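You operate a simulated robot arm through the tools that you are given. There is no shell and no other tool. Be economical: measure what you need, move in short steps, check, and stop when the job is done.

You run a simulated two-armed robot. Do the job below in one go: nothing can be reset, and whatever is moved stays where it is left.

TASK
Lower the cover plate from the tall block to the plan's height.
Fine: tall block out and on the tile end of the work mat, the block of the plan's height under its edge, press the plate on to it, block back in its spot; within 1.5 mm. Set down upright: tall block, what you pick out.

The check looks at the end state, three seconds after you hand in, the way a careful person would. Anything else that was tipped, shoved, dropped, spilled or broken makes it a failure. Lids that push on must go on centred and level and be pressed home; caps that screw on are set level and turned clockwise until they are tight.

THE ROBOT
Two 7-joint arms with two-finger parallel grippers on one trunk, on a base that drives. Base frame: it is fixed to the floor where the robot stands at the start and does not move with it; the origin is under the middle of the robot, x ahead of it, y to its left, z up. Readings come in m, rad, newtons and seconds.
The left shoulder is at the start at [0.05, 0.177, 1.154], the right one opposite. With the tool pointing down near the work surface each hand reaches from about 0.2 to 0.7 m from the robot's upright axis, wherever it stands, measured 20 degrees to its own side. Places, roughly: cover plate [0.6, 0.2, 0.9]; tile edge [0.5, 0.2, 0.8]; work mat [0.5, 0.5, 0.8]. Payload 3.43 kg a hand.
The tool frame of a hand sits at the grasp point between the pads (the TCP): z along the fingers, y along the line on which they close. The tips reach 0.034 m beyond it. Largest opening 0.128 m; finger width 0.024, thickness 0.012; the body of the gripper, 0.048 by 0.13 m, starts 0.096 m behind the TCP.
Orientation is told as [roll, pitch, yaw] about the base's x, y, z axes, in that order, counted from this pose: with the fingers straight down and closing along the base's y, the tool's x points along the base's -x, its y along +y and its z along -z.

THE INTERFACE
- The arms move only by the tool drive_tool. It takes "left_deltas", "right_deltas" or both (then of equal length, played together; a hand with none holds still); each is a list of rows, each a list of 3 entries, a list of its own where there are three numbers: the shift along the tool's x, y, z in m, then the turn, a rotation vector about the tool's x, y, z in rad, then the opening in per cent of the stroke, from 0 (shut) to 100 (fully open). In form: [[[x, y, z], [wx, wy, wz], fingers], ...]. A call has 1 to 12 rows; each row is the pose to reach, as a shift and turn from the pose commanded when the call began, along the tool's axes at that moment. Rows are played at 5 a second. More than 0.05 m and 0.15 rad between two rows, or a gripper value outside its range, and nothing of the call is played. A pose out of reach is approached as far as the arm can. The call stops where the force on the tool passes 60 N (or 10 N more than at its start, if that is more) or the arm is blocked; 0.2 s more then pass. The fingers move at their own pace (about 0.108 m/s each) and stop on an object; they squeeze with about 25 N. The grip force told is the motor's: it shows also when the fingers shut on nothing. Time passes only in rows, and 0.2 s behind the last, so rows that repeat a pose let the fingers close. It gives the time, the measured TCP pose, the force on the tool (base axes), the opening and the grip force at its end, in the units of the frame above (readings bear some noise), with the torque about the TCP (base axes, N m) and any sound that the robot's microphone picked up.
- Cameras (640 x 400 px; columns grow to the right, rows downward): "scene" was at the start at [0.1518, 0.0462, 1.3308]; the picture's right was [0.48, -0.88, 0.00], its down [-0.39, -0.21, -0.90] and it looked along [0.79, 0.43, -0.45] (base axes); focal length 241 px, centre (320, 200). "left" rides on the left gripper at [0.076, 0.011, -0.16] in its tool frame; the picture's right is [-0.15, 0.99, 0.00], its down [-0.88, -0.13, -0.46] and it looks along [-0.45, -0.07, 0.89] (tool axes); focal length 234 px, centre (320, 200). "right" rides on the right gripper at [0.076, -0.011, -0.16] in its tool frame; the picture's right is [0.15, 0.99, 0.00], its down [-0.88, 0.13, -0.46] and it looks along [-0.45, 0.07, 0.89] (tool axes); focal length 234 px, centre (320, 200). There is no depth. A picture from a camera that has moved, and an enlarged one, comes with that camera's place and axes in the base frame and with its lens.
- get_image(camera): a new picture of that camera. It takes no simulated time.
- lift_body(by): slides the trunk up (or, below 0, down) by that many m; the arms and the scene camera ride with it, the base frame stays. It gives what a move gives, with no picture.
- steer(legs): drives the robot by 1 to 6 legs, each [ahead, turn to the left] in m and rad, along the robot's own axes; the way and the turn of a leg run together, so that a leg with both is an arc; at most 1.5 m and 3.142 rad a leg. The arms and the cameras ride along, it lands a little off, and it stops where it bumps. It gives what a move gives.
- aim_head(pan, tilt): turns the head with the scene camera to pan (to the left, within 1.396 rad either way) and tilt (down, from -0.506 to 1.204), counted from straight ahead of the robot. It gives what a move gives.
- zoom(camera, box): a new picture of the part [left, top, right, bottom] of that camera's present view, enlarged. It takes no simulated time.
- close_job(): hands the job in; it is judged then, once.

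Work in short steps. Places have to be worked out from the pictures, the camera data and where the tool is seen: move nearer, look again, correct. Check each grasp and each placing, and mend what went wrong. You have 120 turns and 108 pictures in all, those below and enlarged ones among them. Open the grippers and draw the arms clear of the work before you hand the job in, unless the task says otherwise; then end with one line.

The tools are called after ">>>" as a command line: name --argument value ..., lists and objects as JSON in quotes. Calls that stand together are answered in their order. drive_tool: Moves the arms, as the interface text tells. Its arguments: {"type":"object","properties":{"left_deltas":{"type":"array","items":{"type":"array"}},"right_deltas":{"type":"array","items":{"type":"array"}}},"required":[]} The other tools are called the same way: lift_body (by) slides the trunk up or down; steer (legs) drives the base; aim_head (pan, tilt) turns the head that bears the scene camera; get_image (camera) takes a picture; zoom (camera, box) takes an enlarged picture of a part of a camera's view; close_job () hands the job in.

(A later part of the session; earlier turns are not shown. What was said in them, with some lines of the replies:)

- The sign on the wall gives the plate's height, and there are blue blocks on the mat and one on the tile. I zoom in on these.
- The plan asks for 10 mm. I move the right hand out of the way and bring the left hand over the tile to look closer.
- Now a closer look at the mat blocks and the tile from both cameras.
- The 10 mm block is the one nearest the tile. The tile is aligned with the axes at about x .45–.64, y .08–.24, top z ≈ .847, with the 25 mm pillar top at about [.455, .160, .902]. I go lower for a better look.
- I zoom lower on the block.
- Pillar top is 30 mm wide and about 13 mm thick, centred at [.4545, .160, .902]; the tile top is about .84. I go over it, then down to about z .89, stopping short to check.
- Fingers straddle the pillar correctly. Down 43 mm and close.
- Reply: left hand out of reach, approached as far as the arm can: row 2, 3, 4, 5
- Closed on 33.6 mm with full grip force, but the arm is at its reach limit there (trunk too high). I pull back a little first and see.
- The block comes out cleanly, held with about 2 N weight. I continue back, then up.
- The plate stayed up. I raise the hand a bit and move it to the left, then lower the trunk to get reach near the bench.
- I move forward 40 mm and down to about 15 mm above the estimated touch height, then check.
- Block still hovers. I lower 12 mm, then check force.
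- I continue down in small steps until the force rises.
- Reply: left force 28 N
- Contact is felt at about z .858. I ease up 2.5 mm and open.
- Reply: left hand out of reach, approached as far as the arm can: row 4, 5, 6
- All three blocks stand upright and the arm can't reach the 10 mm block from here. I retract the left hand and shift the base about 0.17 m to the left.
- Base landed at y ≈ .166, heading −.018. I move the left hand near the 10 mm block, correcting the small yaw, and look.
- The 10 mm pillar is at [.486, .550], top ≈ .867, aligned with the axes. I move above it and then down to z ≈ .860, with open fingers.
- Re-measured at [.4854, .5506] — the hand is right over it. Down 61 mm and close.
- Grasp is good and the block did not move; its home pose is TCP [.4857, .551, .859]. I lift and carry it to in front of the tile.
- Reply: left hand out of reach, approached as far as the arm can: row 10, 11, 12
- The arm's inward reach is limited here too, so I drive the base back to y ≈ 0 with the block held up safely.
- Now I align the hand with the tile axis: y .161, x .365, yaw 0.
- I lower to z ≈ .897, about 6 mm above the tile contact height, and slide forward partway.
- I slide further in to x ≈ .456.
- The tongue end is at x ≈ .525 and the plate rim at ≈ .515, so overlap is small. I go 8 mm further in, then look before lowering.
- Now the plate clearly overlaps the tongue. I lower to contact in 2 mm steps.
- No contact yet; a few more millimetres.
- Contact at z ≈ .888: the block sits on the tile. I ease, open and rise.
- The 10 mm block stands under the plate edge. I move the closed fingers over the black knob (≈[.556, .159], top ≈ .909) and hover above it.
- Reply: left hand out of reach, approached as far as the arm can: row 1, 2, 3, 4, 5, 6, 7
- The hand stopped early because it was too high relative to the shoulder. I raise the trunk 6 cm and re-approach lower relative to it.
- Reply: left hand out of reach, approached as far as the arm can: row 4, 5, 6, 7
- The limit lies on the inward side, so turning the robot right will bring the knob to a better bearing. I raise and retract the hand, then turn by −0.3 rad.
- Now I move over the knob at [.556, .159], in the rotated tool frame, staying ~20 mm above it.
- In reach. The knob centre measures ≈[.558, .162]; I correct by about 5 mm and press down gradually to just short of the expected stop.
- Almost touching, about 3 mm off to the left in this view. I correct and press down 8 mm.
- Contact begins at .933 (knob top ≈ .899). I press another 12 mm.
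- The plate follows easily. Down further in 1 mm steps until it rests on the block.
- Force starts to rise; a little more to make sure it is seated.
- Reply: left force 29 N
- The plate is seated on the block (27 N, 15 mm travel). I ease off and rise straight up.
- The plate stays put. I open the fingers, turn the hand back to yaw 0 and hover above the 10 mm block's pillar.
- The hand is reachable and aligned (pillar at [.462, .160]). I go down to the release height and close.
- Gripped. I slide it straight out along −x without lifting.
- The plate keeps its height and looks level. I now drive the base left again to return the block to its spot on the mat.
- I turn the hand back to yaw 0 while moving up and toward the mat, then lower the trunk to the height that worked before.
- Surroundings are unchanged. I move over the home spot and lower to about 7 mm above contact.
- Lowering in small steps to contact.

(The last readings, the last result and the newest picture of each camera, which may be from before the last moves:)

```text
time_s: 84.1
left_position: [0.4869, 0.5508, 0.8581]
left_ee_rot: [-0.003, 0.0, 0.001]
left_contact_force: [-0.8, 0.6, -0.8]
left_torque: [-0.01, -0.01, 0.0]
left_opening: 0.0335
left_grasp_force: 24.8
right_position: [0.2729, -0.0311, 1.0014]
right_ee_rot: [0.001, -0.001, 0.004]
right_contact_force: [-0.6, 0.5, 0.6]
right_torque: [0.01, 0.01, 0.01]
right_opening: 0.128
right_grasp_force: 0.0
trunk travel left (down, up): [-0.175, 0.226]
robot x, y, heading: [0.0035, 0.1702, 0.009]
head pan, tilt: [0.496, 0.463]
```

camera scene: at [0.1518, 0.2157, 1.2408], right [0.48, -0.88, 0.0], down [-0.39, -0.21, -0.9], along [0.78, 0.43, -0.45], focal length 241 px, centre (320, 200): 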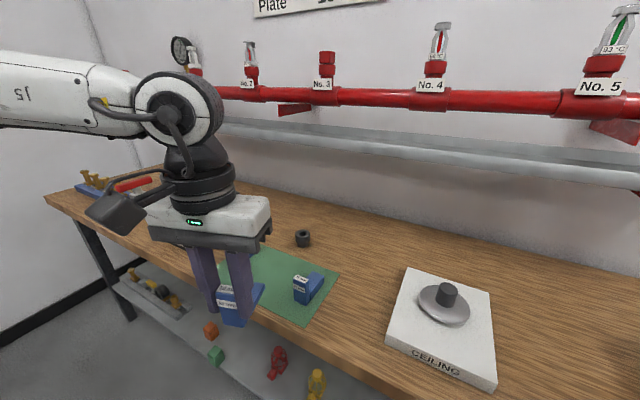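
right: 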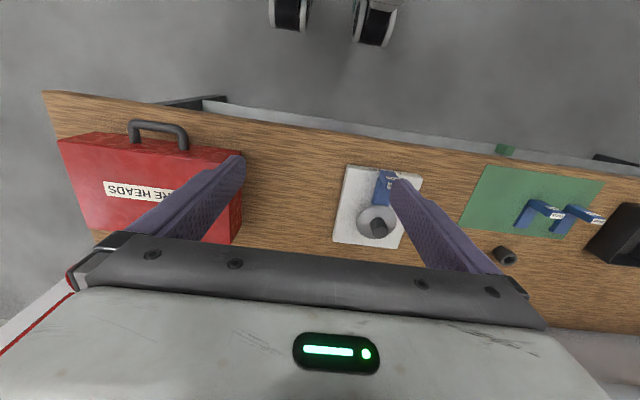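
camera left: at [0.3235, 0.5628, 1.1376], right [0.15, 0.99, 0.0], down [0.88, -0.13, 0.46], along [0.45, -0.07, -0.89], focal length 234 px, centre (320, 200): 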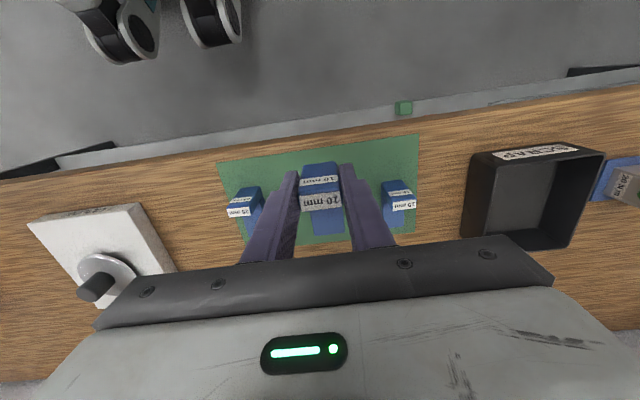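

>>> drive_tool --left_deltas '[[[0, 0, 0.001], [0, 0, 0], 0], [[0, 0, 0.002], [0, 0, 0], 0], [[0, 0, 0.002], [0, 0, 0], 0]]'

```text
time_s: 84.9
left_position: [0.4857, 0.5511, 0.8591]
left_ee_rot: [-0.002, -0.004, 0.0]
left_contact_force: [-1.5, 2.9, 9.9]
left_torque: [0.22, 0.13, 0.04]
left_opening: 0.0335
left_grasp_force: 25.2
right_position: [0.2732, -0.031, 1.002]
right_ee_rot: [0.001, 0.001, 0.005]
right_contact_force: [-0.6, -0.4, 0.1]
right_torque: [-0.02, 0.01, 0.01]
right_opening: 0.1279
right_grasp_force: 0.1
trunk travel left (down, up): [-0.175, 0.226]
robot x, y, heading: [-0.0008, 0.1681, 0.009]
head pan, tilt: [0.496, 0.463]
```

Contact (10 N) at the home pose. I ease, open and rise, then retract.

>>> drive_tool --left_deltas '[[[0, 0, -0.001], [0, 0, 0], 0], [[0, 0, -0.001], [0, 0, 0], 45], [[0, 0, -0.001], [0, 0, 0], 45], [[0, 0, -0.001], [0, 0, 0], 45], [[0, 0, -0.04], [0, 0, 0], 45], [[0, 0, -0.08], [0, 0, 0], 45], [[0.03, 0, -0.12], [0, 0, 0], 45], [[0.07, -0.02, -0.14], [0, 0, 0], 45], [[0.11, -0.04, -0.14], [0, 0, 0], 45], [[0.15, -0.06, -0.14], [0, 0, 0], 45]]'

>>> get_image --camera "scene"

>>> zoom --camera "scene" --box '[190, 200, 350, 310]'

>>> zoom --camera "scene" --box '[370, 220, 510, 370]'

```text
time_s: 87.1
left_position: [0.3349, 0.4921, 0.9965]
left_ee_rot: [-0.001, -0.002, 0.002]
left_contact_force: [-0.2, 0.1, 0.0]
left_torque: [0.01, 0.0, 0.01]
left_opening: 0.0577
left_grasp_force: 0.1
right_position: [0.2734, -0.0311, 1.0019]
right_ee_rot: [-0.001, -0.001, 0.007]
right_contact_force: [0.2, -0.3, 0.0]
right_torque: [-0.01, 0.0, 0.0]
right_opening: 0.1279
right_grasp_force: 0.1
trunk travel left (down, up): [-0.175, 0.226]
robot x, y, heading: [0.0023, 0.1701, 0.008]
head pan, tilt: [0.496, 0.463]
```

```text
44 pictures are left
camera scene: at [0.1516, 0.2157, 1.1809], right [0.48, -0.88, 0.0], down [-0.39, -0.21, -0.9], along [0.79, 0.43, -0.45], focal length 241 px, centre (320, 200)
```

scene: 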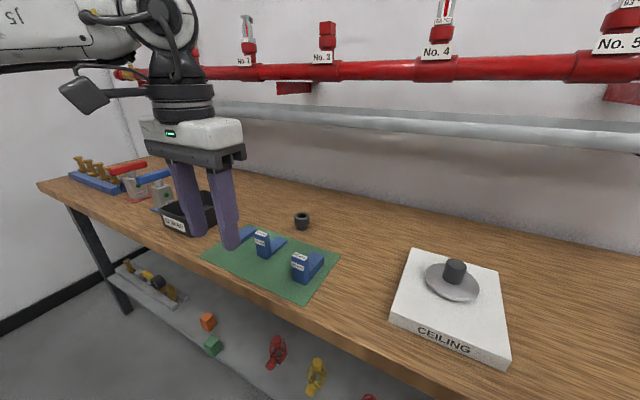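

```text
3.64 times, centred on (270, 255) of scene
camera zoom: at [0.1516, 0.2157, 1.1809], right [0.48, -0.88, 0.0], down [-0.39, -0.21, -0.9], along [0.79, 0.43, -0.45], focal length 877 px, centre (502, 0)
```

zoom: 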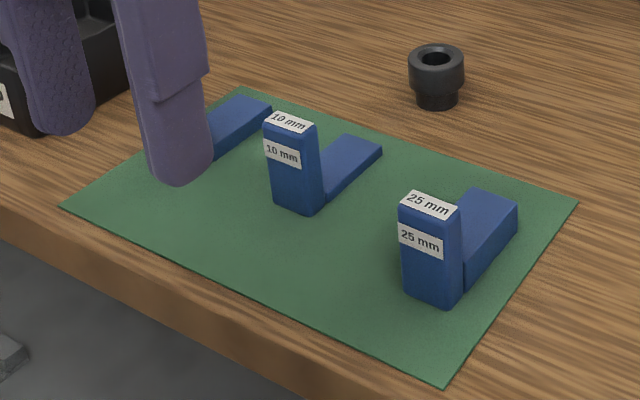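

```text
2.67 times, centred on (440, 295) of scene
camera zoom: at [0.1516, 0.2157, 1.1809], right [0.48, -0.88, 0.0], down [-0.39, -0.21, -0.9], along [0.79, 0.43, -0.45], focal length 643 px, centre (0, -53)
```

zoom: 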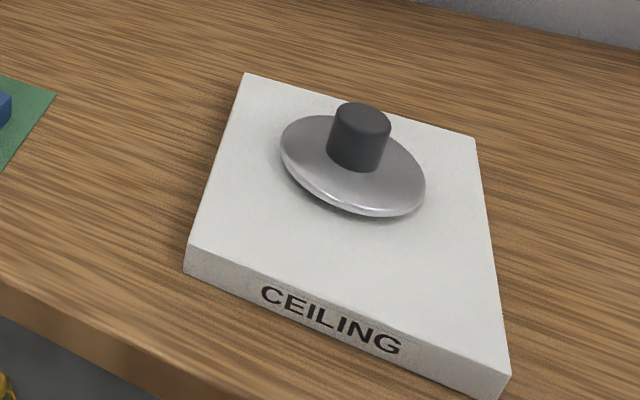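

The blocks are home and upright. I aim the head straight at the tile to check the plate's level without off-axis distortion.

>>> aim_head --pan -0.1 --tilt 0.65

>>> zoom --camera "scene" --box '[250, 130, 390, 240]'

```text
time_s: 88.1
left_position: [0.3368, 0.4929, 0.9968]
left_ee_rot: [-0.004, -0.001, 0.002]
left_contact_force: [0.4, -0.3, -0.2]
left_torque: [-0.01, 0.02, -0.03]
left_opening: 0.0576
left_grasp_force: 0.1
right_position: [0.2745, -0.0287, 1.0027]
right_ee_rot: [-0.002, 0.0, 0.005]
right_contact_force: [-0.3, -0.3, 0.3]
right_torque: [-0.01, 0.01, 0.0]
right_opening: 0.1281
right_grasp_force: 0.1
trunk travel left (down, up): [-0.175, 0.226]
robot x, y, heading: [0.0017, 0.1729, 0.006]
head pan, tilt: [-0.099, 0.649]
```

```text
3.64 times, centred on (320, 185) of scene
camera zoom: at [0.1578, 0.1636, 1.1641], right [-0.09, -1.0, 0.0], down [-0.6, 0.06, -0.8], along [0.79, -0.07, -0.6], focal length 877 px, centre (320, 254)
```

zoom: 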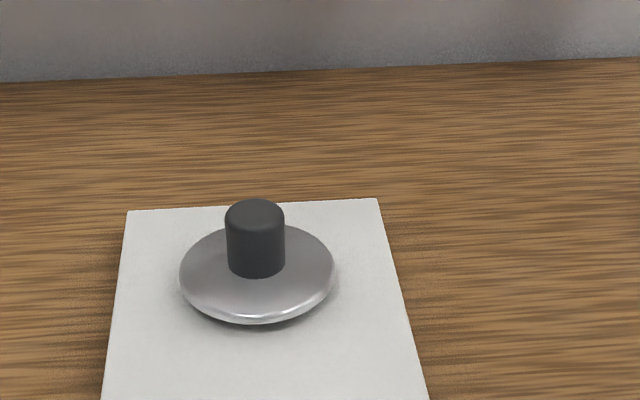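

The plate is level and low on the tile. I draw the left arm up and away a bit more before handing in.

>>> drive_tool --left_deltas '[[[0.02, 0, -0.03], [0, 0, 0], 60], [[0.04, 0, -0.06], [0, 0, 0], 80], [[0.06, 0, -0.08], [0, 0, 0], 100], [[0.06, 0, -0.08], [0, 0, 0], 100]]'

>>> aim_head --pan 0.45 --tilt 0.55

>>> get_image --camera "scene"

```text
time_s: 89.1
left_position: [0.2751, 0.4905, 1.0779]
left_ee_rot: [-0.003, 0.0, 0.0]
left_contact_force: [0.7, 0.0, -0.6]
left_torque: [-0.03, 0.0, -0.03]
left_opening: 0.1281
left_grasp_force: 0.1
right_position: [0.2729, -0.0313, 1.0025]
right_ee_rot: [0.001, 0.0, 0.006]
right_contact_force: [0.5, -0.1, 0.5]
right_torque: [0.0, -0.02, -0.01]
right_opening: 0.1282
right_grasp_force: 0.0
trunk travel left (down, up): [-0.175, 0.226]
robot x, y, heading: [0.0013, 0.1695, 0.008]
head pan, tilt: [-0.099, 0.649]
```

```text
time_s: 90.1
left_position: [0.2767, 0.4911, 1.0766]
left_ee_rot: [-0.004, 0.0, -0.001]
left_contact_force: [0.7, -0.1, -0.7]
left_torque: [-0.02, 0.0, -0.05]
left_opening: 0.1277
left_grasp_force: 0.1
right_position: [0.2751, -0.0306, 1.0013]
right_ee_rot: [0.0, 0.0, 0.007]
right_contact_force: [0.4, 0.8, 0.4]
right_torque: [-0.02, 0.01, 0.0]
right_opening: 0.1281
right_grasp_force: 0.0
trunk travel left (down, up): [-0.175, 0.226]
robot x, y, heading: [0.0027, 0.1705, 0.005]
head pan, tilt: [0.45, 0.55]
```

```text
40 pictures are left
camera scene: at [0.1521, 0.2111, 1.1728], right [0.44, -0.9, 0.0], down [-0.47, -0.23, -0.85], along [0.77, 0.37, -0.52], focal length 241 px, centre (320, 200)
```

scene: 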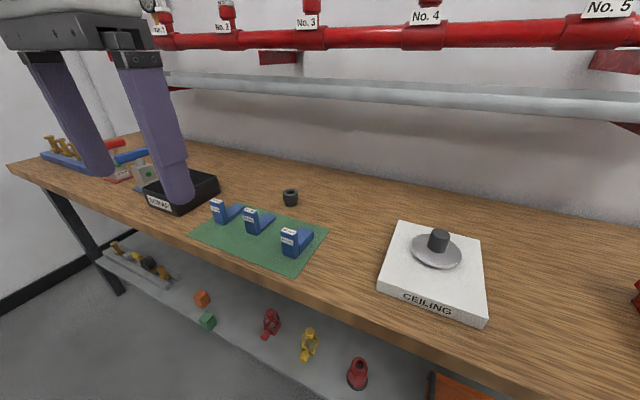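

Everything is in place: plate lowered, tall block on the tile end of the mat, 10 mm block home, hands open and clear. I hand in.

>>> close_job

```text
The job is handed in.
```

I lowered the cover plate from 25 mm to the plan's 10 mm and it looks level. The 25 mm block stands upright on the tile end of the mat, and the 10 mm block is back in its spot.
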